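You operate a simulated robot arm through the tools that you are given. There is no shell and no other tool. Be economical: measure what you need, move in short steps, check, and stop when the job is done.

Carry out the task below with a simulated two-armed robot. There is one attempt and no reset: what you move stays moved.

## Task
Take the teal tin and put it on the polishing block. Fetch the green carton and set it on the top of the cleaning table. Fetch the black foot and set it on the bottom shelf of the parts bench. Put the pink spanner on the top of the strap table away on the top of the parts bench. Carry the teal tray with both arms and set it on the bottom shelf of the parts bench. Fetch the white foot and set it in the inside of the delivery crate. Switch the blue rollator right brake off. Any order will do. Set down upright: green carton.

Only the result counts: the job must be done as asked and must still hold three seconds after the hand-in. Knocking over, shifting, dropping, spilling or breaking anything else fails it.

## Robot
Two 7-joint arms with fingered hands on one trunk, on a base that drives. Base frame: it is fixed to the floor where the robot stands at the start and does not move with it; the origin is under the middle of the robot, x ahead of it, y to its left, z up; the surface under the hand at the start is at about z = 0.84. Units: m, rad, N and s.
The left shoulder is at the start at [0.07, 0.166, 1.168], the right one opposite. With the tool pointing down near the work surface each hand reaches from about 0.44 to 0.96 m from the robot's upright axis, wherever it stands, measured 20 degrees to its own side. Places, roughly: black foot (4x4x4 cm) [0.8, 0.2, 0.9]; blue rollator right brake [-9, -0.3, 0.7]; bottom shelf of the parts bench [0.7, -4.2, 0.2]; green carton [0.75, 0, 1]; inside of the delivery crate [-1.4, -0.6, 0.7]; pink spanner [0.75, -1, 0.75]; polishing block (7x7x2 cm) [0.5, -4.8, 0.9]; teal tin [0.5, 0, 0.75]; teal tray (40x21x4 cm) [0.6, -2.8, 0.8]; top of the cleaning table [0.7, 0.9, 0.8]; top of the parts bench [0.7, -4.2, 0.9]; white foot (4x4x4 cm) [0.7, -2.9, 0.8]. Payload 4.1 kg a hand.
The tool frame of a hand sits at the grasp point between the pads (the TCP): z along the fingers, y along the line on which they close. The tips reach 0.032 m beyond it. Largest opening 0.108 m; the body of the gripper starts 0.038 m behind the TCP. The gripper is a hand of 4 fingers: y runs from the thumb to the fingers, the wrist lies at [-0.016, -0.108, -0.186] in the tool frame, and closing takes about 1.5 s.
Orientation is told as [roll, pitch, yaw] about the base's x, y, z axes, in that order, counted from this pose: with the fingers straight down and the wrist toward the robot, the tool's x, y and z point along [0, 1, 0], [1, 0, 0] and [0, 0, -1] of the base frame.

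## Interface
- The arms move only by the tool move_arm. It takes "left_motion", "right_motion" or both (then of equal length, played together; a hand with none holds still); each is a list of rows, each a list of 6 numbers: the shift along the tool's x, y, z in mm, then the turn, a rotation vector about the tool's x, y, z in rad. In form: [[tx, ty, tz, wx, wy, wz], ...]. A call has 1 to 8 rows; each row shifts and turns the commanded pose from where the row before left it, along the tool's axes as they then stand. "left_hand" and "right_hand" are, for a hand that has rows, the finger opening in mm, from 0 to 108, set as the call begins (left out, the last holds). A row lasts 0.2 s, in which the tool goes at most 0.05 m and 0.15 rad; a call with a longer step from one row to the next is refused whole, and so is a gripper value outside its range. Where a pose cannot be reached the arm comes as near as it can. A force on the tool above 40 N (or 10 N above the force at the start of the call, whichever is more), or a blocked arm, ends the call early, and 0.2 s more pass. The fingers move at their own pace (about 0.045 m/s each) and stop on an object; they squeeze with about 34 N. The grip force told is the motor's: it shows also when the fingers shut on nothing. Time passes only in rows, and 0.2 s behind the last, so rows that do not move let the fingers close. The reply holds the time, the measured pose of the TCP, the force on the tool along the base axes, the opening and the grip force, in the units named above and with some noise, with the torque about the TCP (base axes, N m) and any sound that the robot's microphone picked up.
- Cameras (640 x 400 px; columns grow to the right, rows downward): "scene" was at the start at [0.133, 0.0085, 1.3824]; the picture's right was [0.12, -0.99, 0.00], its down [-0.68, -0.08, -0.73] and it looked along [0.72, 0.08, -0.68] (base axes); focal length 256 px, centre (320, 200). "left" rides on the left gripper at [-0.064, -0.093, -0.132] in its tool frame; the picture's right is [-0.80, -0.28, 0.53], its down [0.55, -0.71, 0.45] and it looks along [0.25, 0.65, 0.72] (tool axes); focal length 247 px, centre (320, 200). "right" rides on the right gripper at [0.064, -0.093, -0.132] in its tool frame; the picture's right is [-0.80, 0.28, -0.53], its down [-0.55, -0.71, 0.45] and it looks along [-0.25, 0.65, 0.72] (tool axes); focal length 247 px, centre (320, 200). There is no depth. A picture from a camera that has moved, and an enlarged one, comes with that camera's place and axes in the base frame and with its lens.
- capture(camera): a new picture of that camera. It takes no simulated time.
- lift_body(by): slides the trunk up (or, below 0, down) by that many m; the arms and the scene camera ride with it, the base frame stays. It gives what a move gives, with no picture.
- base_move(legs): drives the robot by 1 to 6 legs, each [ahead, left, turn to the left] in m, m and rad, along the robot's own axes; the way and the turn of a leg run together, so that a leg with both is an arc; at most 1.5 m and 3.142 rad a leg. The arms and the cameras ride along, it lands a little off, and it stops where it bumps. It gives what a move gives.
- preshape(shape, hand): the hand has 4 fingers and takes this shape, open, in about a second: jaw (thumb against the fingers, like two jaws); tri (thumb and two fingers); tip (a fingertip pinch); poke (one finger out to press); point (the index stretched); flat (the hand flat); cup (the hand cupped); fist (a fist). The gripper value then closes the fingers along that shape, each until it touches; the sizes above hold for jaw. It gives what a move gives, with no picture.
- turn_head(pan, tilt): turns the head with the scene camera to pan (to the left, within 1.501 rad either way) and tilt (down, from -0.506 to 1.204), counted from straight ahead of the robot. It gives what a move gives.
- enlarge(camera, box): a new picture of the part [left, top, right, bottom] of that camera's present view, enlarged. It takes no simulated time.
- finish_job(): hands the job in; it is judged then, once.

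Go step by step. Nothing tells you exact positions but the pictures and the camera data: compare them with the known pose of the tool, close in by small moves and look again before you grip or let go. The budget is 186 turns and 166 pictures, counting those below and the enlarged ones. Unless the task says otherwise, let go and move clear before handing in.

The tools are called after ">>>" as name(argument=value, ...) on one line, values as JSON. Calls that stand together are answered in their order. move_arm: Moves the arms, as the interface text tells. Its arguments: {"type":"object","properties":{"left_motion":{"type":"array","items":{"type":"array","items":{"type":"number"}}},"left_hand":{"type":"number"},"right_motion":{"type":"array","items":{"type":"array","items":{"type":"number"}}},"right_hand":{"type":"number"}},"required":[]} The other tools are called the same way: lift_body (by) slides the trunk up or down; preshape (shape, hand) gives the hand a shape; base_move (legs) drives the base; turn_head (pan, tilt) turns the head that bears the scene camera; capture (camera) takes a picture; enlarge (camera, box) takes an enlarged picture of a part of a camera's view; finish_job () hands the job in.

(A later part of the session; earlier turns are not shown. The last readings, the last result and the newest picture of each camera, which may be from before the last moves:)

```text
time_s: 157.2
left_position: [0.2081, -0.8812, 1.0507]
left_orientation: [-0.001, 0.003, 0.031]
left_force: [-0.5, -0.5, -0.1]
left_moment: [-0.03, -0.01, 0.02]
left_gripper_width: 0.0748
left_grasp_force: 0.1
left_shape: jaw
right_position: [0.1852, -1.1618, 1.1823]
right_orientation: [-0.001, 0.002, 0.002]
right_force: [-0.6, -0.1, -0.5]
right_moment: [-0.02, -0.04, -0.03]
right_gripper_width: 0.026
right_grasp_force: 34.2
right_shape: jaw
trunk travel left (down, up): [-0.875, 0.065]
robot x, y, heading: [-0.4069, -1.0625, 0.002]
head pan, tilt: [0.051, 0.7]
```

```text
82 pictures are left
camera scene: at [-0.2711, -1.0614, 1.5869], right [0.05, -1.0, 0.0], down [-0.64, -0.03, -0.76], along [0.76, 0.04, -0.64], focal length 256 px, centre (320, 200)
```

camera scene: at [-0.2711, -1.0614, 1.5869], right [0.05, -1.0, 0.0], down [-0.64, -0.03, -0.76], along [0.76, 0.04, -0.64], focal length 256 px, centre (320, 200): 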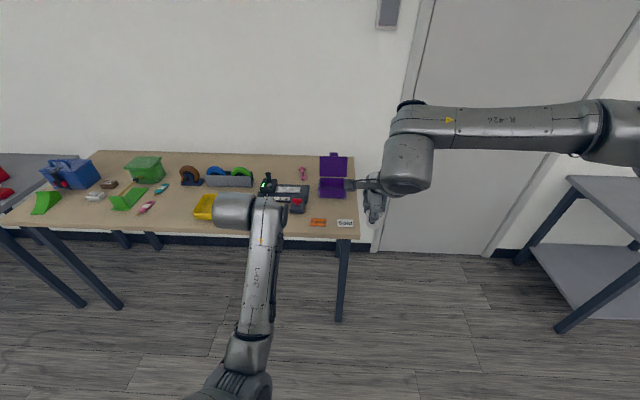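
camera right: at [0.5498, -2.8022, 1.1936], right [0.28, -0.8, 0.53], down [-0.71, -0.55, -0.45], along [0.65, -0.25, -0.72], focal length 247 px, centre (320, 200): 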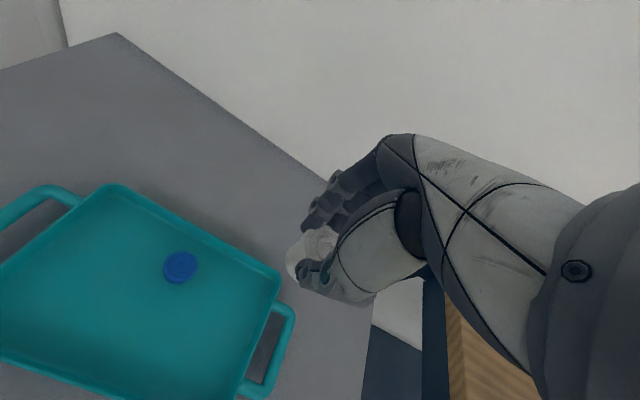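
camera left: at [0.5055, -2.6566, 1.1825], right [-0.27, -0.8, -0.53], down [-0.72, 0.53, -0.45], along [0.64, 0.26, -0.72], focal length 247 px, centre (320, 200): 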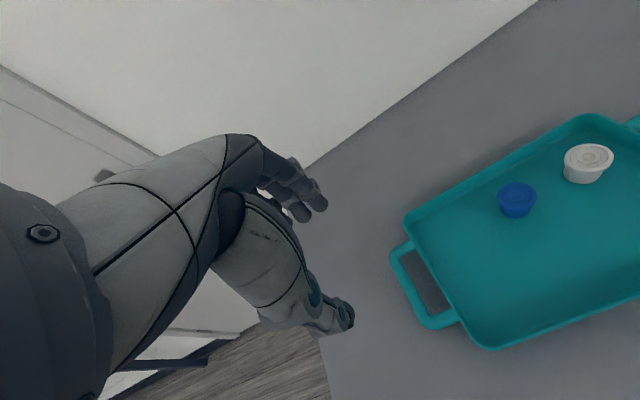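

The pink spanner lies near (0.828, −0.911), pointing away from me, between the charger and the wall. Approaching for a close look.

>>> base_move(legs=[[0.44, 0, 0]])

>>> turn_head(pan=0.15, tilt=0.75)

>>> enlarge(camera="scene", box=[240, 100, 432, 220])

>>> capture(camera="left")

>>> capture(camera="right")

```text
time_s: 159.8
left_position: [0.6351, -0.8765, 1.0519]
left_orientation: [-0.001, 0.003, 0.037]
left_force: [0.8, 0.9, -0.2]
left_moment: [0.02, 0.01, -0.04]
left_gripper_width: 0.0747
left_grasp_force: 0.0
left_shape: jaw
right_position: [0.6117, -1.1561, 1.1828]
right_orientation: [-0.001, 0.0, 0.009]
right_force: [0.4, 0.2, -0.3]
right_moment: [0.01, 0.0, -0.01]
right_gripper_width: 0.0261
right_grasp_force: 33.9
right_shape: jaw
trunk travel left (down, up): [-0.875, 0.065]
robot x, y, heading: [0.0236, -1.0627, 0.007]
head pan, tilt: [0.051, 0.7]
```

```text
time_s: 160.5
left_position: [0.6369, -0.8764, 1.0505]
left_orientation: [0.001, 0.003, 0.038]
left_force: [-0.2, 0.1, 0.1]
left_moment: [0.01, -0.01, -0.03]
left_gripper_width: 0.075
left_grasp_force: 0.0
left_shape: jaw
right_position: [0.6128, -1.1558, 1.1822]
right_orientation: [0.001, 0.002, 0.009]
right_force: [0.7, -0.2, 0.3]
right_moment: [-0.02, 0.03, -0.05]
right_gripper_width: 0.0261
right_grasp_force: 34.7
right_shape: jaw
trunk travel left (down, up): [-0.875, 0.065]
robot x, y, heading: [0.0187, -1.06, 0.012]
head pan, tilt: [0.15, 0.75]
```

```text
3.33 times, centred on (336, 160) of scene
camera zoom: at [0.155, -1.0507, 1.5826], right [0.16, -0.99, 0.0], down [-0.67, -0.11, -0.73], along [0.72, 0.12, -0.68], focal length 853 px, centre (267, 333)
```

zoom: 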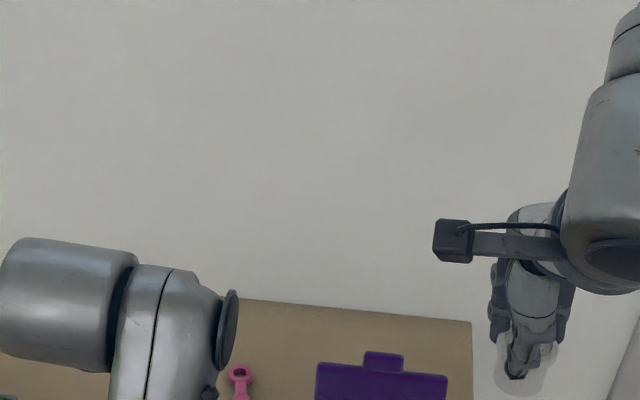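

```text
80 pictures are left
camera left: at [0.5462, -0.945, 1.1826], right [-0.25, -0.81, -0.53], down [-0.73, 0.52, -0.45], along [0.64, 0.27, -0.72], focal length 247 px, centre (320, 200)
```

left: 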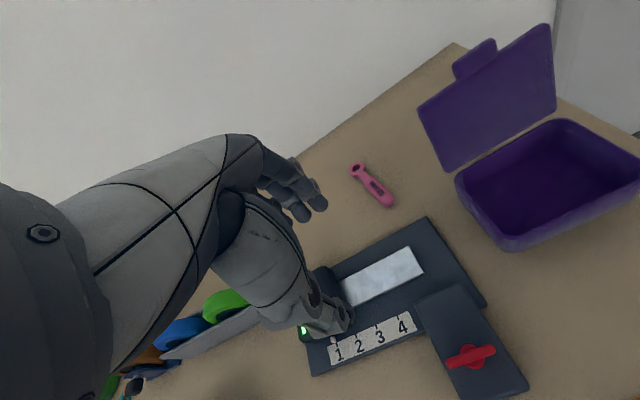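

```text
79 pictures are left
camera right: at [0.5206, -1.0927, 1.3142], right [0.29, -0.8, 0.53], down [-0.7, -0.56, -0.45], along [0.65, -0.24, -0.72], focal length 247 px, centre (320, 200)
```

right: 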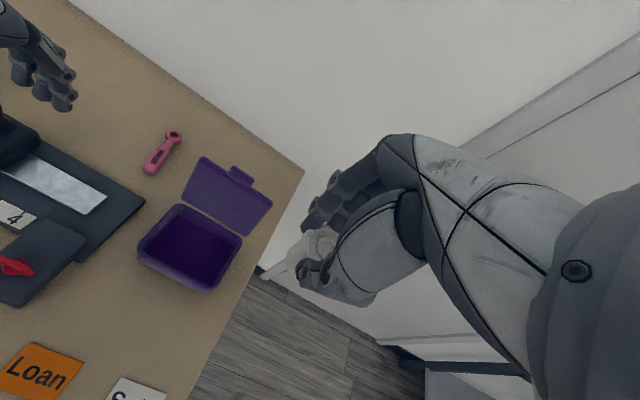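

The spanner runs from (0.76, −0.926) to (0.854, −0.905). I'll turn the left hand to yaw −1.37 so it closes across the handle.

>>> move_arm(left_motion=[[0, 0, -40, 0, 0, 0.1], [0, 0, 0, 0, 0, 0.146], [0, 0, 0, 0, 0, 0.146], [0, 0, 0, 0, 0, 0.146], [0, 0, 0, 0, 0, 0.146], [0, 0, 0, 0, 0, 0.146], [0, 0, 0, 0, 0, 0.146], [0, 0, 0, 0, 0, 0.146]], left_hand=55)

>>> base_move(legs=[[0.06, 0, 0]])

>>> move_arm(left_motion=[[0, 0, 0, 0, 0, 0.146], [0, 0, 0, 0, 0, 0.146], [45, 0, 0, 0, 0, 0], [45, 0, 0, 0, 0, 0], [0, 0, 0, 0, 0, 0]])

>>> capture(camera="left")

>>> capture(camera="scene")

```text
time_s: 162.3
left_position: [0.6359, -0.877, 1.0905]
left_orientation: [-0.004, 0.0, -1.089]
left_force: [0.2, -0.1, 0.0]
left_moment: [0.0, 0.0, -0.03]
left_gripper_width: 0.0553
left_grasp_force: 0.2
left_shape: jaw
right_position: [0.6131, -1.1556, 1.1823]
right_orientation: [0.0, 0.001, 0.009]
right_force: [0.5, -0.1, 0.0]
right_moment: [0.01, -0.03, 0.01]
right_gripper_width: 0.026
right_grasp_force: 33.8
right_shape: jaw
trunk travel left (down, up): [-0.875, 0.065]
robot x, y, heading: [0.0254, -1.0639, 0.007]
head pan, tilt: [0.15, 0.75]
```

```text
time_s: 163.2
left_position: [0.6907, -0.8764, 1.0949]
left_orientation: [0.001, -0.003, -1.086]
left_force: [-1.3, 0.0, 0.9]
left_moment: [0.02, -0.02, -0.01]
left_gripper_width: 0.0553
left_grasp_force: 0.1
left_shape: jaw
right_position: [0.6666, -1.1539, 1.1869]
right_orientation: [0.0, -0.003, 0.009]
right_force: [0.1, 0.0, 0.2]
right_moment: [0.01, -0.02, 0.02]
right_gripper_width: 0.0261
right_grasp_force: 34.2
right_shape: jaw
trunk travel left (down, up): [-0.875, 0.065]
robot x, y, heading: [0.0795, -1.0614, 0.013]
head pan, tilt: [0.15, 0.75]
```

```text
time_s: 164.4
left_position: [0.7822, -0.8594, 1.0918]
left_orientation: [0.001, 0.0, -1.379]
left_force: [-0.5, 1.0, 0.4]
left_moment: [0.0, -0.04, 0.02]
left_gripper_width: 0.0552
left_grasp_force: 0.0
left_shape: jaw
right_position: [0.6702, -1.1554, 1.1834]
right_orientation: [0.0, 0.0, 0.009]
right_force: [-0.2, 0.1, -0.6]
right_moment: [0.0, 0.0, 0.03]
right_gripper_width: 0.0261
right_grasp_force: 33.8
right_shape: jaw
trunk travel left (down, up): [-0.875, 0.065]
robot x, y, heading: [0.0827, -1.0617, 0.006]
head pan, tilt: [0.15, 0.75]
```

```text
78 pictures are left
camera left: at [0.7022, -0.7821, 1.2225], right [-0.84, 0.12, -0.53], down [0.4, 0.8, -0.45], along [0.37, -0.59, -0.72], focal length 247 px, centre (320, 200)
```

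left: 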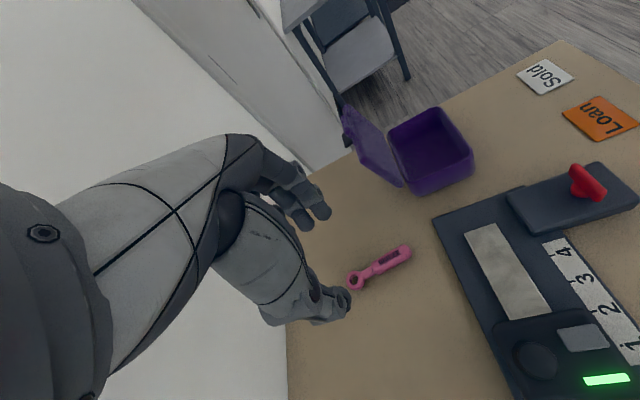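

```text
77 pictures are left
camera scene: at [0.2118, -1.0498, 1.5829], right [0.16, -0.99, 0.0], down [-0.67, -0.11, -0.73], along [0.72, 0.12, -0.68], focal length 256 px, centre (320, 200)
```

scene: 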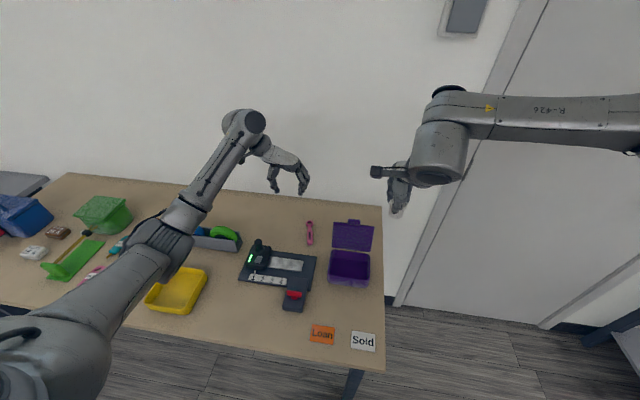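

>>> move_arm(left_motion=[[0, 30, 0, 0, 0, 0], [0, 29, 0, 0, 0, 0], [0, 0, 40, 0, 0, 0], [0, 0, 40, 0, 0, 0], [0, 0, 40, 0, 0, 0], [0, 0, 40, 0, 0, 0], [0, 0, 25, 0, 0, 0], [0, 0, 0, 0, 0, 0]])

>>> capture(camera="left")

>>> enlarge(camera="right", box=[0, 40, 240, 190])

```text
time_s: 166.2
left_position: [0.7953, -0.9167, 0.9051]
left_orientation: [-0.002, 0.0, -1.378]
left_force: [0.5, 0.2, 0.3]
left_moment: [-0.01, -0.03, 0.02]
left_gripper_width: 0.0556
left_grasp_force: 0.1
left_shape: jaw
right_position: [0.6726, -1.1553, 1.183]
right_orientation: [0.0, 0.0, 0.009]
right_force: [0.4, 0.6, -0.8]
right_moment: [0.01, -0.01, 0.02]
right_gripper_width: 0.0262
right_grasp_force: 34.1
right_shape: jaw
trunk travel left (down, up): [-0.875, 0.065]
robot x, y, heading: [0.0817, -1.0647, 0.007]
head pan, tilt: [0.15, 0.75]
```

```text
76 pictures are left
camera left: at [0.715, -0.8389, 1.0367], right [-0.84, 0.12, -0.53], down [0.4, 0.8, -0.45], along [0.37, -0.59, -0.72], focal length 247 px, centre (320, 200)
```

left: 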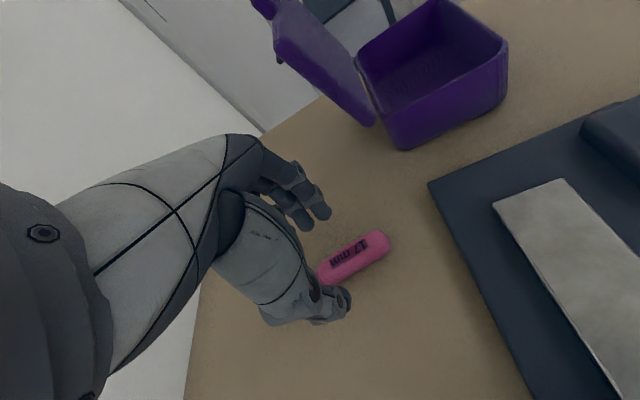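

```text
2.67 times, centred on (120, 115) of right
camera zoom: at [0.5795, -1.0923, 1.3147], right [0.29, -0.8, 0.53], down [-0.7, -0.56, -0.45], along [0.65, -0.24, -0.72], focal length 659 px, centre (853, 427)
```

zoom: 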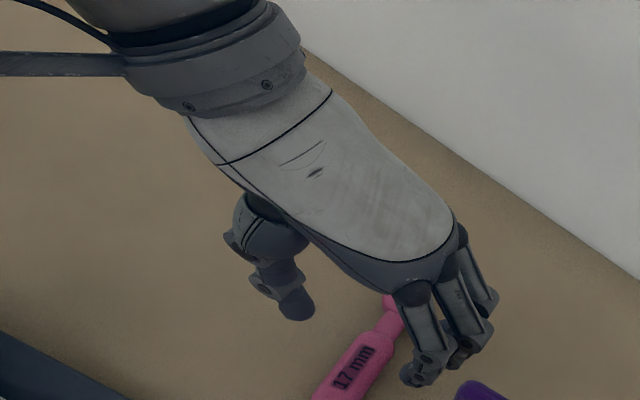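

>>> move_arm(left_motion=[[-8, 0, 12, 0, 0, 0], [0, 0, 12, 0, 0, 0], [0, 0, 4, 0, 0, 0], [0, 0, 0, 0, 0, 0]])

>>> move_arm(left_motion=[[0, 0, 0, 0, 0, 0], [0, 0, 0, 0, 0, 0], [0, 0, 0, 0, 0, 0], [0, 0, 0, 0, 0, 0], [0, 0, 0, 0, 0, 0], [0, 0, 0, 0, 0, 0]], left_hand=0)

>>> capture(camera="left")

```text
time_s: 167.2
left_position: [0.7855, -0.9183, 0.8782]
left_orientation: [0.0, 0.001, -1.377]
left_force: [-0.5, 0.3, -0.7]
left_moment: [0.03, -0.03, -0.01]
left_gripper_width: 0.0552
left_grasp_force: 0.1
left_shape: jaw
right_position: [0.6735, -1.1547, 1.1832]
right_orientation: [0.001, -0.001, 0.008]
right_force: [-0.1, 0.1, -0.6]
right_moment: [0.02, 0.02, -0.03]
right_gripper_width: 0.0259
right_grasp_force: 34.6
right_shape: jaw
trunk travel left (down, up): [-0.875, 0.065]
robot x, y, heading: [0.0835, -1.0598, 0.008]
head pan, tilt: [0.15, 0.75]
```

```text
time_s: 168.6
left_position: [0.7863, -0.9181, 0.8771]
left_orientation: [-0.004, 0.0, -1.378]
left_force: [-0.1, 0.8, 0.3]
left_moment: [-0.01, 0.02, 0.0]
left_gripper_width: 0.0165
left_grasp_force: 34.1
left_shape: jaw
right_position: [0.6727, -1.1554, 1.1837]
right_orientation: [0.001, 0.001, 0.009]
right_force: [0.2, -0.3, -0.8]
right_moment: [0.04, -0.02, 0.0]
right_gripper_width: 0.0262
right_grasp_force: 33.9
right_shape: jaw
trunk travel left (down, up): [-0.875, 0.065]
robot x, y, heading: [0.0803, -1.0618, 0.009]
head pan, tilt: [0.15, 0.75]
```

```text
74 pictures are left
camera left: at [0.7066, -0.8406, 1.0089], right [-0.84, 0.12, -0.53], down [0.4, 0.8, -0.45], along [0.37, -0.59, -0.72], focal length 247 px, centre (320, 200)
```

left: 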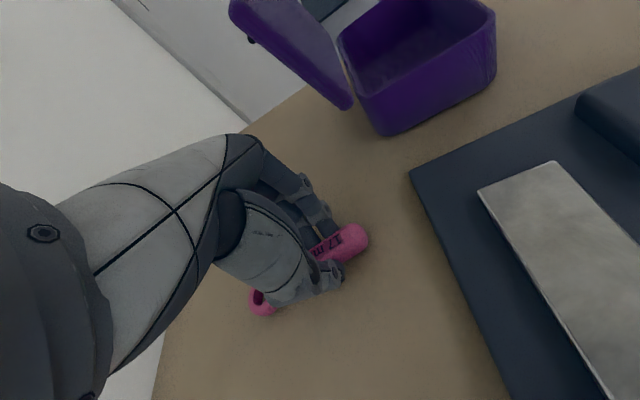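

The spanner is gripped. Lifting, backing off, then turning around to face the delivery crate.

>>> move_arm(left_motion=[[0, 0, -25, 0, 0, 0], [0, 0, -45, 0, 0, 0], [0, 0, -45, 0, 0, 0], [0, 0, -45, 0, 0, 0], [0, 0, -45, 0, 0, 0], [0, 0, -30, 0, 0, 0]])

>>> base_move(legs=[[-0.4, 0, 0]])

>>> move_arm(left_motion=[[0, 0, 0, 0, 0, -0.146], [0, 0, 0, 0, 0, -0.146], [0, 0, 0, 0, 0, -0.146], [0, 0, 0, 0, 0, -0.146], [0, 0, 0, 0, 0, -0.146], [0, 0, 0, 0, 0, -0.146], [0, 0, 0, 0, 0, -0.146], [0, 0, 0, 0, 0, -0.146]])

>>> base_move(legs=[[0.03, 0, 3.12]])

>>> turn_head(pan=0.0, tilt=0.6)

>>> capture(camera="scene")

```text
time_s: 170.0
left_position: [0.7873, -0.9215, 1.113]
left_orientation: [-0.003, 0.0, -1.377]
left_force: [-0.6, -0.1, -1.2]
left_moment: [0.02, 0.0, 0.02]
left_gripper_width: 0.0163
left_grasp_force: 33.9
left_shape: jaw
right_position: [0.6729, -1.1555, 1.1836]
right_orientation: [-0.001, 0.003, 0.008]
right_force: [-0.5, 1.3, 0.2]
right_moment: [0.0, -0.01, 0.01]
right_gripper_width: 0.026
right_grasp_force: 33.8
right_shape: jaw
trunk travel left (down, up): [-0.875, 0.065]
robot x, y, heading: [0.0862, -1.0641, 0.007]
head pan, tilt: [0.15, 0.75]
```

```text
time_s: 172.5
left_position: [0.3923, -0.9264, 1.1114]
left_orientation: [-0.004, 0.0, -1.38]
left_force: [-0.5, 0.2, -1.7]
left_moment: [0.01, 0.02, 0.0]
left_gripper_width: 0.0166
left_grasp_force: 34.1
left_shape: jaw
right_position: [0.2772, -1.1579, 1.1818]
right_orientation: [0.002, 0.002, 0.006]
right_force: [0.6, 0.2, -1.0]
right_moment: [0.02, 0.03, 0.02]
right_gripper_width: 0.026
right_grasp_force: 33.8
right_shape: jaw
trunk travel left (down, up): [-0.875, 0.065]
robot x, y, heading: [-0.3154, -1.0636, 0.005]
head pan, tilt: [0.15, 0.75]
```

```text
time_s: 174.3
left_position: [0.3905, -0.9267, 1.1121]
left_orientation: [0.0, 0.002, -0.21]
left_force: [-1.2, -0.2, -1.2]
left_moment: [-0.02, 0.02, 0.01]
left_gripper_width: 0.0163
left_grasp_force: 33.7
left_shape: jaw
right_position: [0.2753, -1.1593, 1.1822]
right_orientation: [0.0, 0.002, 0.006]
right_force: [-0.4, -0.4, -0.2]
right_moment: [-0.04, -0.03, 0.02]
right_gripper_width: 0.026
right_grasp_force: 34.6
right_shape: jaw
trunk travel left (down, up): [-0.875, 0.065]
robot x, y, heading: [-0.3194, -1.0629, 0.009]
head pan, tilt: [0.15, 0.75]
```

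```text
time_s: 182.2
left_position: [-1.0149, -1.2232, 1.1121]
left_orientation: [-0.002, 0.004, 2.985]
left_force: [0.2, 0.3, -1.4]
left_moment: [0.03, 0.0, 0.01]
left_gripper_width: 0.0159
left_grasp_force: 33.8
left_shape: jaw
right_position: [-0.9111, -0.9848, 1.1828]
right_orientation: [-0.003, 0.002, -3.084]
right_force: [0.5, 0.3, -0.7]
right_moment: [0.0, -0.04, 0.02]
right_gripper_width: 0.0257
right_grasp_force: 34.4
right_shape: jaw
trunk travel left (down, up): [-0.875, 0.065]
robot x, y, heading: [-0.3176, -1.0488, -3.083]
head pan, tilt: [0.15, 0.75]
```

```text
time_s: 182.9
left_position: [-1.0142, -1.2254, 1.1138]
left_orientation: [0.0, 0.004, 2.984]
left_force: [-0.2, 1.1, -0.7]
left_moment: [0.01, 0.0, 0.01]
left_gripper_width: 0.0161
left_grasp_force: 34.1
left_shape: jaw
right_position: [-0.9118, -0.9855, 1.1817]
right_orientation: [0.002, 0.002, -3.08]
right_force: [-0.4, -0.3, 0.7]
right_moment: [0.0, -0.02, 0.0]
right_gripper_width: 0.0256
right_grasp_force: 33.8
right_shape: jaw
trunk travel left (down, up): [-0.875, 0.065]
robot x, y, heading: [-0.3216, -1.0471, -3.076]
head pan, tilt: [0.0, 0.6]
```

```text
73 pictures are left
camera scene: at [-0.4544, -1.0567, 1.5955], right [-0.06, 1.0, 0.0], down [0.56, 0.03, -0.82], along [-0.82, -0.05, -0.57], focal length 256 px, centre (320, 200)
```

scene: 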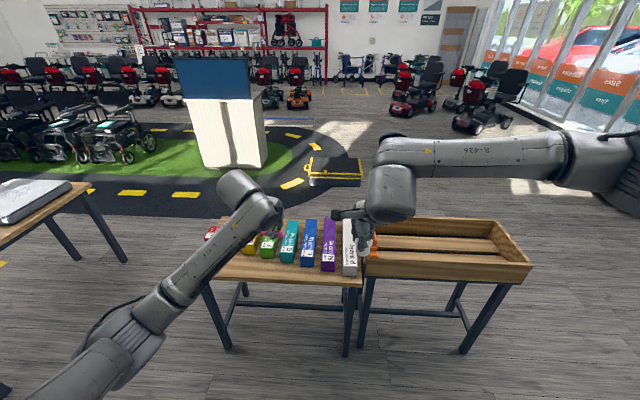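

The delivery crate is the tilted wooden box at the right on its stand, interior around (−1.35, −0.5). I'll slide right and approach it.

>>> base_move(legs=[[0, -0.5, -0.06], [0.36, 0, 0]])

>>> turn_head(pan=-0.15, tilt=0.85)

>>> capture(camera="scene")

>>> capture(camera="right")

```text
time_s: 187.7
left_position: [-1.3988, -0.6981, 1.1141]
left_orientation: [0.0, 0.002, 2.938]
left_force: [-0.1, -1.2, -1.3]
left_moment: [0.04, 0.0, 0.02]
left_gripper_width: 0.0161
left_grasp_force: 34.0
left_shape: jaw
right_position: [-1.2845, -0.4628, 1.184]
right_orientation: [-0.001, -0.001, -3.126]
right_force: [-0.9, 0.5, -0.2]
right_moment: [-0.02, -0.04, 0.0]
right_gripper_width: 0.0258
right_grasp_force: 34.0
right_shape: jaw
trunk travel left (down, up): [-0.875, 0.065]
robot x, y, heading: [-0.6939, -0.5556, -3.133]
head pan, tilt: [0.0, 0.6]
```

```text
time_s: 188.5
left_position: [-1.4, -0.6994, 1.1129]
left_orientation: [-0.001, 0.003, 2.94]
left_force: [0.1, 0.0, -0.8]
left_moment: [0.05, -0.01, -0.01]
left_gripper_width: 0.0158
left_grasp_force: 34.1
left_shape: jaw
right_position: [-1.2872, -0.4625, 1.1833]
right_orientation: [-0.001, 0.001, -3.126]
right_force: [0.1, -0.6, -0.1]
right_moment: [0.02, -0.02, 0.03]
right_gripper_width: 0.0256
right_grasp_force: 33.8
right_shape: jaw
trunk travel left (down, up): [-0.875, 0.065]
robot x, y, heading: [-0.6931, -0.5535, -3.124]
head pan, tilt: [-0.15, 0.85]
```

```text
72 pictures are left
camera scene: at [-0.8226, -0.5434, 1.5746], right [0.13, 0.99, 0.0], down [0.74, -0.1, -0.66], along [-0.65, 0.09, -0.75], focal length 256 px, centre (320, 200)
```

scene: 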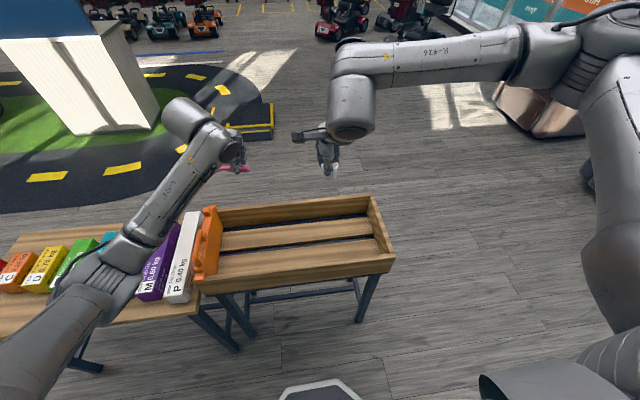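

```text
71 pictures are left
camera right: at [-1.1931, -0.5272, 1.314], right [-0.3, 0.79, 0.53], down [0.7, 0.56, -0.45], along [-0.65, 0.24, -0.72], focal length 247 px, centre (320, 200)
```

right: 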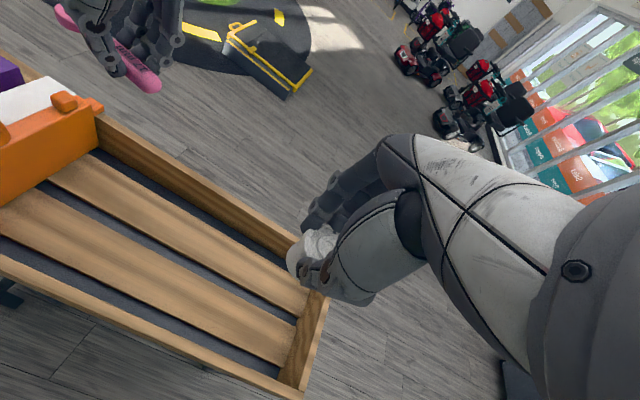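

The slats lie at z ≈ 0.64, the front one at x ≈ −1.335. I'll lower the foot over the front slat at y ≈ −0.45.

>>> move_arm(right_motion=[[-10, 46, 0, 0, 0, 0], [0, 0, 45, 0, 0, 0], [0, 0, 45, 0, 0, 0], [0, 0, 45, 0, 0, 0], [0, 0, 45, 0, 0, 0], [0, 0, 45, 0, 0, 0], [0, 0, 45, 0, 0, 0], [0, 0, 45, 0, 0, 0]])

>>> capture(camera="scene")

>>> capture(camera="right")

```text
time_s: 190.3
left_position: [-1.4006, -0.6992, 1.1126]
left_orientation: [-0.001, 0.004, 2.94]
left_force: [0.5, -0.5, -1.1]
left_moment: [0.0, -0.02, -0.02]
left_gripper_width: 0.0156
left_grasp_force: 34.4
left_shape: jaw
right_position: [-1.3344, -0.4542, 0.866]
right_orientation: [0.0, 0.001, -3.127]
right_force: [0.0, -0.3, -0.4]
right_moment: [0.04, -0.01, -0.03]
right_gripper_width: 0.0253
right_grasp_force: 33.9
right_shape: jaw
trunk travel left (down, up): [-0.875, 0.065]
robot x, y, heading: [-0.6955, -0.5515, -3.126]
head pan, tilt: [-0.15, 0.85]
```

```text
70 pictures are left
camera scene: at [-0.8225, -0.5435, 1.5746], right [0.13, 0.99, 0.0], down [0.75, -0.1, -0.66], along [-0.65, 0.09, -0.75], focal length 256 px, centre (320, 200)
```

scene: 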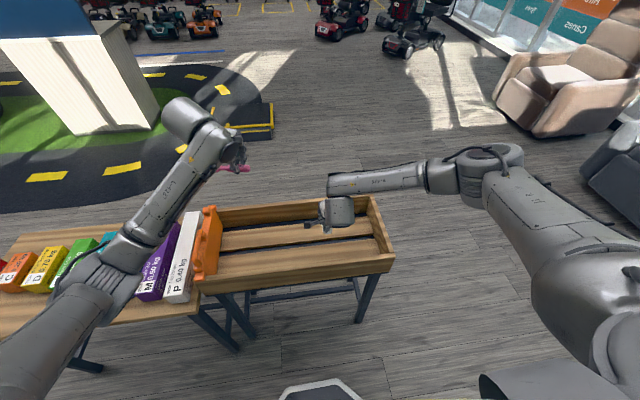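

```text
69 pictures are left
camera right: at [-1.2408, -0.5178, 0.9983], right [-0.3, 0.79, 0.53], down [0.7, 0.56, -0.45], along [-0.65, 0.24, -0.72], focal length 247 px, centre (320, 200)
```

right: 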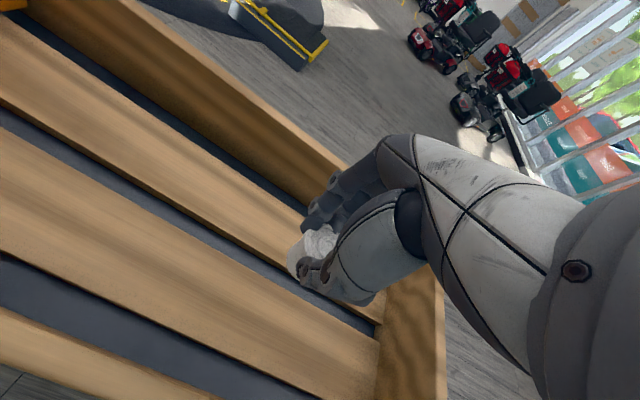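

The drop point projects onto the front slat. Lowering on.

>>> move_arm(right_motion=[[0, 0, 42, 0, 0, 0], [0, 0, 42, 0, 0, 0], [0, 0, 42, 0, 0, 0], [0, 0, 36, 0, 0, 0], [0, 0, 0, 0, 0, 0]])

>>> capture(camera="right")

```text
time_s: 191.2
left_position: [-1.3958, -0.6983, 1.1158]
left_orientation: [-0.001, 0.004, 2.938]
left_force: [0.5, 0.4, -0.7]
left_moment: [0.0, 0.03, -0.01]
left_gripper_width: 0.016
left_grasp_force: 33.6
left_shape: jaw
right_position: [-1.3352, -0.4564, 0.747]
right_orientation: [0.002, -0.009, -3.129]
right_force: [6.4, 4.5, 17.2]
right_moment: [0.21, 0.04, -0.11]
right_gripper_width: 0.0264
right_grasp_force: 34.0
right_shape: jaw
trunk travel left (down, up): [-0.875, 0.065]
robot x, y, heading: [-0.6931, -0.5512, -3.128]
head pan, tilt: [-0.15, 0.85]
stopped in row 4 (right hand): the force on the tool passed its limit at 58 N (the readings are from after the stop); the commanded pose is now the measured one
```

```text
68 pictures are left
camera right: at [-1.2399, -0.52, 0.877], right [-0.29, 0.79, 0.53], down [0.69, 0.56, -0.45], along [-0.66, 0.24, -0.71], focal length 247 px, centre (320, 200)
```

right: 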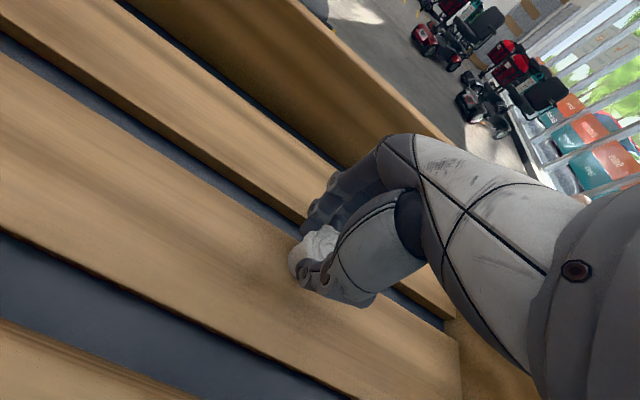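

Contact already at TCP z = 0.747 (slats ≈ 0.71). I'll raise slightly, shift 12 mm onto the slat's middle and set down again.

>>> move_arm(right_motion=[[0, 0, -8, 0, 0, 0], [0, -12, 0, 0, 0, 0], [0, 0, 4, 0, 0, 0], [0, 0, 0, 0, 0, 0]])

>>> enlarge(camera="right", box=[200, 150, 440, 300])

```text
time_s: 192.2
left_position: [-1.3986, -0.6982, 1.1124]
left_orientation: [-0.002, 0.005, 2.94]
left_force: [-0.2, 0.8, -0.8]
left_moment: [0.01, -0.03, 0.01]
left_gripper_width: 0.0157
left_grasp_force: 34.0
left_shape: jaw
right_position: [-1.3238, -0.4564, 0.7486]
right_orientation: [0.002, -0.007, -3.128]
right_force: [0.1, 0.8, 0.1]
right_moment: [0.06, 0.04, -0.01]
right_gripper_width: 0.026
right_grasp_force: 33.8
right_shape: jaw
trunk travel left (down, up): [-0.875, 0.065]
robot x, y, heading: [-0.6937, -0.5568, -3.123]
head pan, tilt: [-0.15, 0.85]
```

```text
2.67 times, centred on (320, 225) of right
camera zoom: at [-1.2293, -0.5198, 0.8785], right [-0.29, 0.79, 0.53], down [0.7, 0.56, -0.45], along [-0.66, 0.24, -0.72], focal length 659 px, centre (320, 133)
```

zoom: 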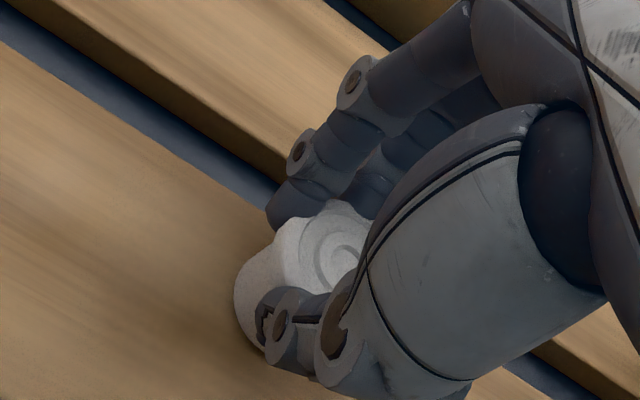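

>>> move_arm(right_motion=[[0, 0, 2, 0, 0, 0], [0, 0, 2, 0, 0, 0], [0, 0, 0, 0, 0, 0]])

>>> move_arm(right_motion=[[0, 0, 0, 0, 0, 0], [0, 0, 0, 0, 0, 0], [0, 0, 0, 0, 0, 0], [0, 0, 0, 0, 0, 0]], right_hand=65)

>>> move_arm(right_motion=[[0, 0, -25, 0, 0, 0], [0, 0, -45, 0, 0, 0], [0, 0, -45, 0, 0, 0], [0, 0, -45, 0, 0, 0], [0, 0, -45, 0, 0, 0], [0, 0, -45, 0, 0, 0], [0, 0, -45, 0, 0, 0], [0, 0, -45, 0, 0, 0]])

>>> capture(camera="right")

```text
time_s: 193.0
left_position: [-1.397, -0.6969, 1.1153]
left_orientation: [0.001, -0.001, 2.94]
left_force: [-0.3, 0.1, -2.2]
left_moment: [0.02, 0.0, -0.02]
left_gripper_width: 0.0157
left_grasp_force: 33.9
left_shape: jaw
right_position: [-1.3234, -0.4566, 0.7454]
right_orientation: [0.001, -0.009, -3.127]
right_force: [2.1, 2.6, 21.7]
right_moment: [0.19, 0.24, -0.04]
right_gripper_width: 0.0266
right_grasp_force: 34.0
right_shape: jaw
trunk travel left (down, up): [-0.875, 0.065]
robot x, y, heading: [-0.6932, -0.5557, -3.128]
head pan, tilt: [-0.15, 0.85]
```

```text
time_s: 194.0
left_position: [-1.3992, -0.6981, 1.1131]
left_orientation: [-0.001, 0.003, 2.94]
left_force: [0.2, 0.6, -0.5]
left_moment: [0.02, -0.02, -0.02]
left_gripper_width: 0.0161
left_grasp_force: 33.6
left_shape: jaw
right_position: [-1.325, -0.4581, 0.7425]
right_orientation: [0.002, -0.004, -3.127]
right_force: [0.7, -0.4, 0.3]
right_moment: [-0.01, -0.01, 0.0]
right_gripper_width: 0.0647
right_grasp_force: 0.1
right_shape: jaw
trunk travel left (down, up): [-0.875, 0.065]
robot x, y, heading: [-0.6962, -0.5521, -3.126]
head pan, tilt: [-0.15, 0.85]
```

```text
time_s: 195.8
left_position: [-1.3979, -0.6983, 1.1136]
left_orientation: [-0.002, 0.002, 2.94]
left_force: [0.8, -0.3, -1.4]
left_moment: [0.04, -0.02, 0.02]
left_gripper_width: 0.0158
left_grasp_force: 34.4
left_shape: jaw
right_position: [-1.3248, -0.4565, 1.0839]
right_orientation: [0.001, -0.005, -3.126]
right_force: [-0.6, 0.6, 0.6]
right_moment: [0.0, -0.02, 0.01]
right_gripper_width: 0.0649
right_grasp_force: 0.1
right_shape: jaw
trunk travel left (down, up): [-0.875, 0.065]
robot x, y, heading: [-0.6927, -0.5506, -3.129]
head pan, tilt: [-0.15, 0.85]
```

```text
66 pictures are left
camera right: at [-1.2302, -0.519, 1.2149], right [-0.29, 0.79, 0.53], down [0.7, 0.56, -0.45], along [-0.66, 0.24, -0.72], focal length 247 px, centre (320, 200)
```

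right: 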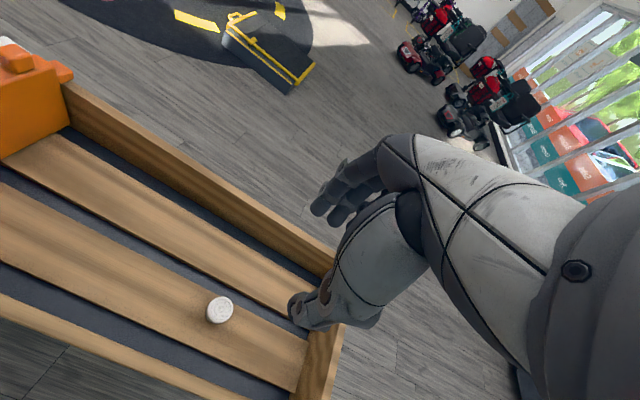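

The white foot lies in the crate. Now turning back and driving to the parts bench with the spanner.

>>> base_move(legs=[[-0.3, 0, 0], [0, 0, 3.126], [0, -1.3, 0], [0, -1.3, 0], [0, -1.0, 0]])

>>> turn_head(pan=0.1, tilt=0.75)

>>> capture(camera="scene")

```text
time_s: 222.2
left_position: [0.4388, -3.9574, 1.113]
left_orientation: [-0.002, 0.004, -0.176]
left_force: [-0.4, 0.1, -1.5]
left_moment: [-0.04, -0.01, -0.03]
left_gripper_width: 0.016
left_grasp_force: 33.9
left_shape: jaw
right_position: [0.3709, -4.2027, 1.0836]
right_orientation: [0.003, -0.004, 0.042]
right_force: [0.4, 0.0, -0.2]
right_moment: [0.0, -0.01, 0.02]
right_gripper_width: 0.065
right_grasp_force: 0.0
right_shape: jaw
trunk travel left (down, up): [-0.875, 0.065]
robot x, y, heading: [-0.2659, -4.1231, 0.044]
head pan, tilt: [-0.15, 0.85]
```

```text
time_s: 222.9
left_position: [0.4389, -3.958, 1.1129]
left_orientation: [0.0, 0.003, -0.176]
left_force: [0.3, -0.5, -0.2]
left_moment: [-0.04, 0.01, 0.05]
left_gripper_width: 0.0158
left_grasp_force: 33.7
left_shape: jaw
right_position: [0.371, -4.2015, 1.0826]
right_orientation: [0.002, -0.005, 0.042]
right_force: [0.1, 0.0, 0.5]
right_moment: [0.0, 0.02, 0.0]
right_gripper_width: 0.0647
right_grasp_force: 0.1
right_shape: jaw
trunk travel left (down, up): [-0.875, 0.065]
robot x, y, heading: [-0.2631, -4.1219, 0.044]
head pan, tilt: [0.099, 0.75]
```

```text
65 pictures are left
camera scene: at [-0.1299, -4.111, 1.5826], right [0.14, -0.99, 0.0], down [-0.68, -0.1, -0.73], along [0.72, 0.1, -0.68], focal length 256 px, centre (320, 200)
```

scene: 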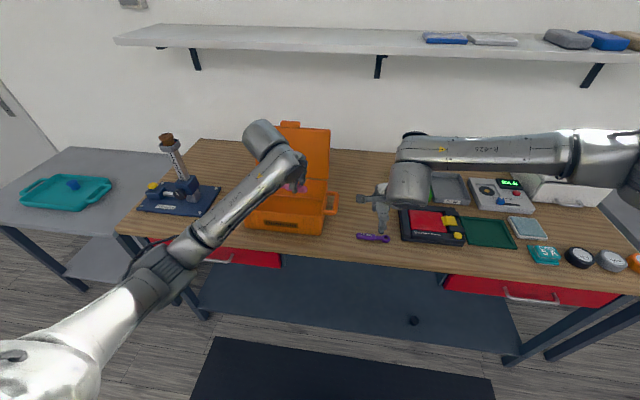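

I'm above the orange case. I'll shift right 0.33 m, so the arm comes straight past the case, then go ahead toward the free spot at about (0.62, −4.21).

>>> base_move(legs=[[0, -0.33, -0.044], [0.18, 0, 0]])

>>> move_arm(left_motion=[[30, 5, 0, 0, 0, -0.1], [30, 5, 0, 0, 0, -0.076], [0, 0, 30, 0, 0, 0], [0, 0, 0, 0, 0, 0]])

>>> turn_head(pan=0.3, tilt=0.8)

>>> capture(camera="scene")

>>> capture(camera="left")

```text
time_s: 226.2
left_position: [0.6305, -4.3283, 1.1138]
left_orientation: [-0.001, 0.004, -0.226]
left_force: [0.0, 0.1, -1.5]
left_moment: [-0.01, 0.01, -0.01]
left_gripper_width: 0.0157
left_grasp_force: 33.8
left_shape: jaw
right_position: [0.551, -4.5689, 1.0847]
right_orientation: [0.002, -0.006, -0.01]
right_force: [-0.5, -0.6, 0.1]
right_moment: [-0.03, -0.01, 0.01]
right_gripper_width: 0.0646
right_grasp_force: 0.1
right_shape: jaw
trunk travel left (down, up): [-0.875, 0.065]
robot x, y, heading: [-0.0794, -4.4578, -0.008]
head pan, tilt: [0.099, 0.75]
```

```text
time_s: 227.2
left_position: [0.6524, -4.2735, 1.0816]
left_orientation: [0.0, 0.003, -0.049]
left_force: [-0.3, -0.2, 0.3]
left_moment: [0.0, -0.02, -0.01]
left_gripper_width: 0.016
left_grasp_force: 34.1
left_shape: jaw
right_position: [0.5531, -4.5688, 1.0843]
right_orientation: [0.002, -0.005, -0.01]
right_force: [0.2, -0.1, -0.3]
right_moment: [-0.01, 0.0, -0.01]
right_gripper_width: 0.0648
right_grasp_force: 0.0
right_shape: jaw
trunk travel left (down, up): [-0.875, 0.065]
robot x, y, heading: [-0.078, -4.46, -0.006]
head pan, tilt: [0.099, 0.75]
```

```text
time_s: 228.0
left_position: [0.6533, -4.2729, 1.0806]
left_orientation: [0.0, 0.005, -0.054]
left_force: [-0.8, 0.1, -0.7]
left_moment: [-0.01, 0.01, 0.01]
left_gripper_width: 0.0154
left_grasp_force: 33.9
left_shape: jaw
right_position: [0.5523, -4.5695, 1.0837]
right_orientation: [0.001, -0.005, -0.011]
right_force: [0.4, 0.5, 0.6]
right_moment: [-0.02, -0.01, 0.0]
right_gripper_width: 0.0649
right_grasp_force: 0.0
right_shape: jaw
trunk travel left (down, up): [-0.875, 0.065]
robot x, y, heading: [-0.0736, -4.4556, -0.012]
head pan, tilt: [0.3, 0.799]
```

```text
64 pictures are left
camera scene: at [0.052, -4.4355, 1.5787], right [0.29, -0.96, 0.0], down [-0.69, -0.21, -0.7], along [0.67, 0.2, -0.72], focal length 256 px, centre (320, 200)
```

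scene: 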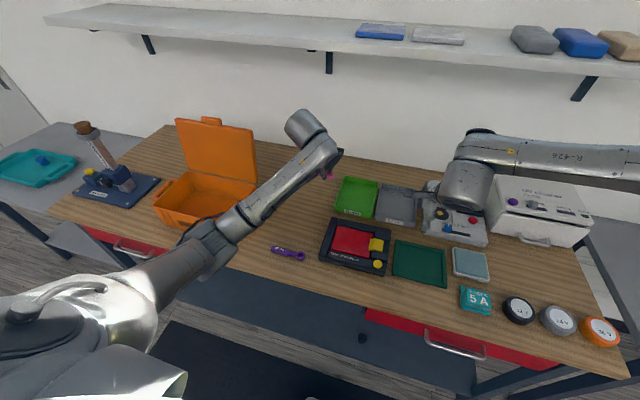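

```text
63 pictures are left
camera left: at [0.5578, -4.3326, 1.2133], right [-0.33, -0.78, -0.53], down [-0.68, 0.58, -0.45], along [0.66, 0.21, -0.72], focal length 247 px, centre (320, 200)
```

left: 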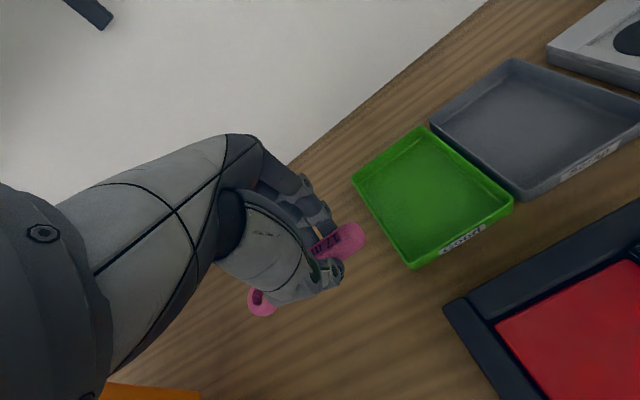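

>>> move_arm(left_motion=[[28, -28, 0, 0, 0, 0], [28, -28, 0, 0, 0, 0], [0, 0, 40, 0, 0, 0], [0, 0, 40, 0, 0, 0], [0, 0, 40, 0, 0, 0], [0, 0, 0, 0, 0, 0]])

>>> capture(camera="scene")

>>> capture(camera="left")

```text
time_s: 229.4
left_position: [0.5987, -4.2126, 0.9614]
left_orientation: [0.001, 0.003, -0.052]
left_force: [-0.1, -0.6, -0.4]
left_moment: [-0.03, 0.01, -0.01]
left_gripper_width: 0.0153
left_grasp_force: 33.6
left_shape: jaw
right_position: [0.5536, -4.5698, 1.0821]
right_orientation: [0.0, -0.005, -0.01]
right_force: [-0.4, 0.8, -0.1]
right_moment: [0.02, -0.02, 0.04]
right_gripper_width: 0.0646
right_grasp_force: 0.1
right_shape: jaw
trunk travel left (down, up): [-0.875, 0.065]
robot x, y, heading: [-0.0788, -4.4534, -0.007]
head pan, tilt: [0.3, 0.799]
```

```text
62 pictures are left
camera scene: at [0.0528, -4.4363, 1.5786], right [0.29, -0.96, 0.0], down [-0.69, -0.21, -0.7], along [0.67, 0.2, -0.72], focal length 256 px, centre (320, 200)
```

scene: 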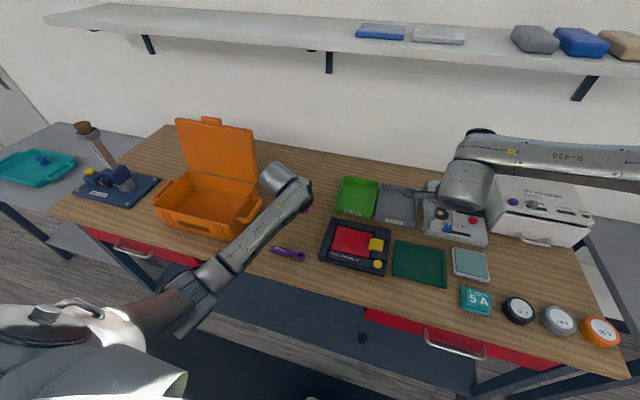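

```text
61 pictures are left
camera left: at [0.504, -4.2733, 1.0928], right [-0.33, -0.78, -0.53], down [-0.68, 0.58, -0.45], along [0.66, 0.22, -0.72], focal length 247 px, centre (320, 200)
```

left: 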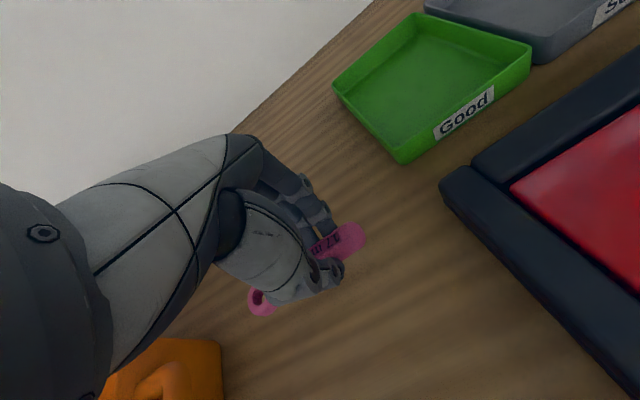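

>>> move_arm(left_motion=[[-20, 0, 0, 0, 0, 0], [0, 0, 15, 0, 0, 0], [0, 0, 15, 0, 0, 0], [0, 0, 10, 0, 0, 0], [0, 0, 0, 0, 0, 0]])

>>> enlarge(camera="scene", box=[130, 130, 354, 270])

```text
time_s: 230.6
left_position: [0.5985, -4.2319, 0.9224]
left_orientation: [-0.001, 0.003, -0.052]
left_force: [0.0, 0.1, -0.9]
left_moment: [-0.03, -0.01, 0.0]
left_gripper_width: 0.0156
left_grasp_force: 34.0
left_shape: jaw
right_position: [0.5514, -4.5693, 1.0835]
right_orientation: [0.001, -0.004, -0.011]
right_force: [-0.1, 0.7, -0.5]
right_moment: [-0.01, -0.01, 0.02]
right_gripper_width: 0.0647
right_grasp_force: 0.0
right_shape: jaw
trunk travel left (down, up): [-0.875, 0.065]
robot x, y, heading: [-0.0708, -4.4596, -0.008]
head pan, tilt: [0.3, 0.799]
```

```text
2.86 times, centred on (242, 200) of scene
camera zoom: at [0.0523, -4.4354, 1.5787], right [0.29, -0.96, 0.0], down [-0.69, -0.21, -0.7], along [0.67, 0.2, -0.72], focal length 731 px, centre (543, 200)
```

zoom: 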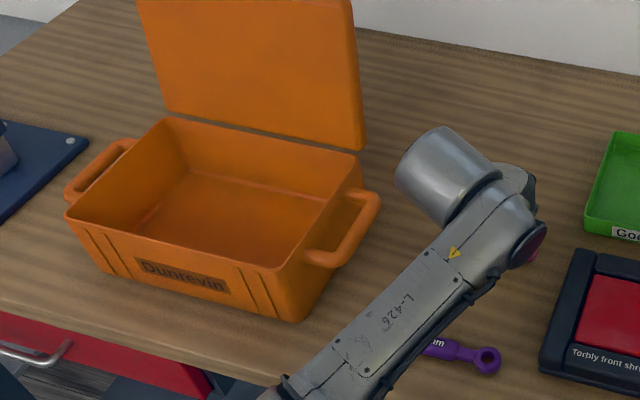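

>>> move_arm(left_motion=[[0, 0, 4, 0, 0, 0], [0, 0, 4, 0, 0, 0], [0, 0, 3, 0, 0, 0], [0, 0, 0, 0, 0, 0]])

```text
time_s: 231.6
left_position: [0.5989, -4.2341, 0.9154]
left_orientation: [0.0, -0.005, -0.052]
left_force: [5.8, 3.9, 28.5]
left_moment: [0.15, -0.3, -0.03]
left_gripper_width: 0.0171
left_grasp_force: 34.2
left_shape: jaw
right_position: [0.5494, -4.5696, 1.0848]
right_orientation: [0.003, -0.008, -0.01]
right_force: [0.3, -0.7, -0.2]
right_moment: [0.0, 0.03, -0.02]
right_gripper_width: 0.0646
right_grasp_force: 0.0
right_shape: jaw
trunk travel left (down, up): [-0.875, 0.065]
robot x, y, heading: [-0.0768, -4.4567, -0.009]
head pan, tilt: [0.3, 0.799]
```

Contact at TCP z = 0.915 (bench ≈ 0.88). Easing 4 mm, releasing, and lifting.

>>> move_arm(left_motion=[[0, 0, -5, 0, 0, 0], [0, 0, 0, 0, 0, 0]])

>>> move_arm(left_motion=[[0, 0, 0, 0, 0, 0], [0, 0, 0, 0, 0, 0], [0, 0, 0, 0, 0, 0]], left_hand=50)

>>> move_arm(left_motion=[[0, 0, -25, 0, 0, 0], [0, 0, -40, 0, 0, 0], [0, 0, -45, 0, 0, 0], [0, 0, -45, 0, 0, 0], [0, 0, -45, 0, 0, 0], [0, 0, -30, 0, 0, 0]])

>>> capture(camera="left")

```text
time_s: 232.2
left_position: [0.597, -4.2325, 0.9158]
left_orientation: [0.0, 0.004, -0.052]
left_force: [1.8, 0.8, 12.6]
left_moment: [0.04, -0.22, 0.01]
left_gripper_width: 0.017
left_grasp_force: 33.5
left_shape: jaw
right_position: [0.5515, -4.5695, 1.0831]
right_orientation: [0.002, -0.003, -0.01]
right_force: [0.6, 0.0, -0.1]
right_moment: [0.01, 0.02, -0.01]
right_gripper_width: 0.0647
right_grasp_force: 0.0
right_shape: jaw
trunk travel left (down, up): [-0.875, 0.065]
robot x, y, heading: [-0.073, -4.4542, -0.009]
head pan, tilt: [0.3, 0.799]
```

```text
time_s: 233.0
left_position: [0.5976, -4.2335, 0.916]
left_orientation: [0.0, 0.004, -0.051]
left_force: [-1.0, -0.5, 0.1]
left_moment: [0.02, 0.02, 0.0]
left_gripper_width: 0.0498
left_grasp_force: 0.1
left_shape: jaw
right_position: [0.5521, -4.5685, 1.084]
right_orientation: [0.002, -0.006, -0.01]
right_force: [-0.2, -0.2, 0.0]
right_moment: [0.0, -0.02, 0.0]
right_gripper_width: 0.0645
right_grasp_force: 0.0
right_shape: jaw
trunk travel left (down, up): [-0.875, 0.065]
robot x, y, heading: [-0.0756, -4.4603, -0.006]
head pan, tilt: [0.3, 0.799]
```

```text
time_s: 234.4
left_position: [0.5984, -4.2327, 1.1471]
left_orientation: [-0.001, 0.004, -0.054]
left_force: [0.3, 0.5, 0.2]
left_moment: [-0.02, 0.02, 0.0]
left_gripper_width: 0.0498
left_grasp_force: 0.1
left_shape: jaw
right_position: [0.5531, -4.5704, 1.0831]
right_orientation: [0.002, -0.005, -0.01]
right_force: [0.0, 0.0, -0.3]
right_moment: [-0.01, 0.01, -0.01]
right_gripper_width: 0.0646
right_grasp_force: 0.0
right_shape: jaw
trunk travel left (down, up): [-0.875, 0.065]
robot x, y, heading: [-0.0778, -4.454, -0.01]
head pan, tilt: [0.3, 0.799]
```

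```text
59 pictures are left
camera left: at [0.5034, -4.2935, 1.2793], right [-0.33, -0.78, -0.53], down [-0.68, 0.59, -0.45], along [0.66, 0.21, -0.72], focal length 247 px, centre (320, 200)
```

left: 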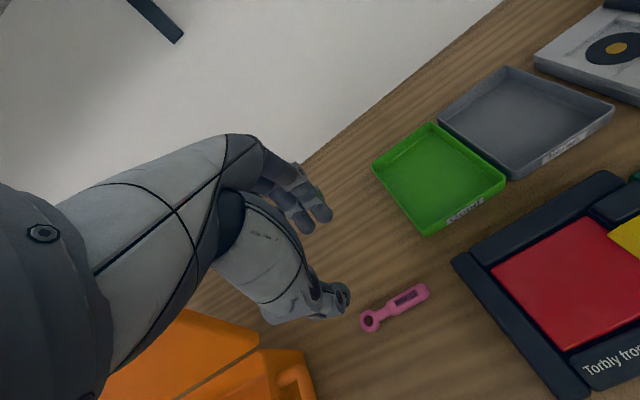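

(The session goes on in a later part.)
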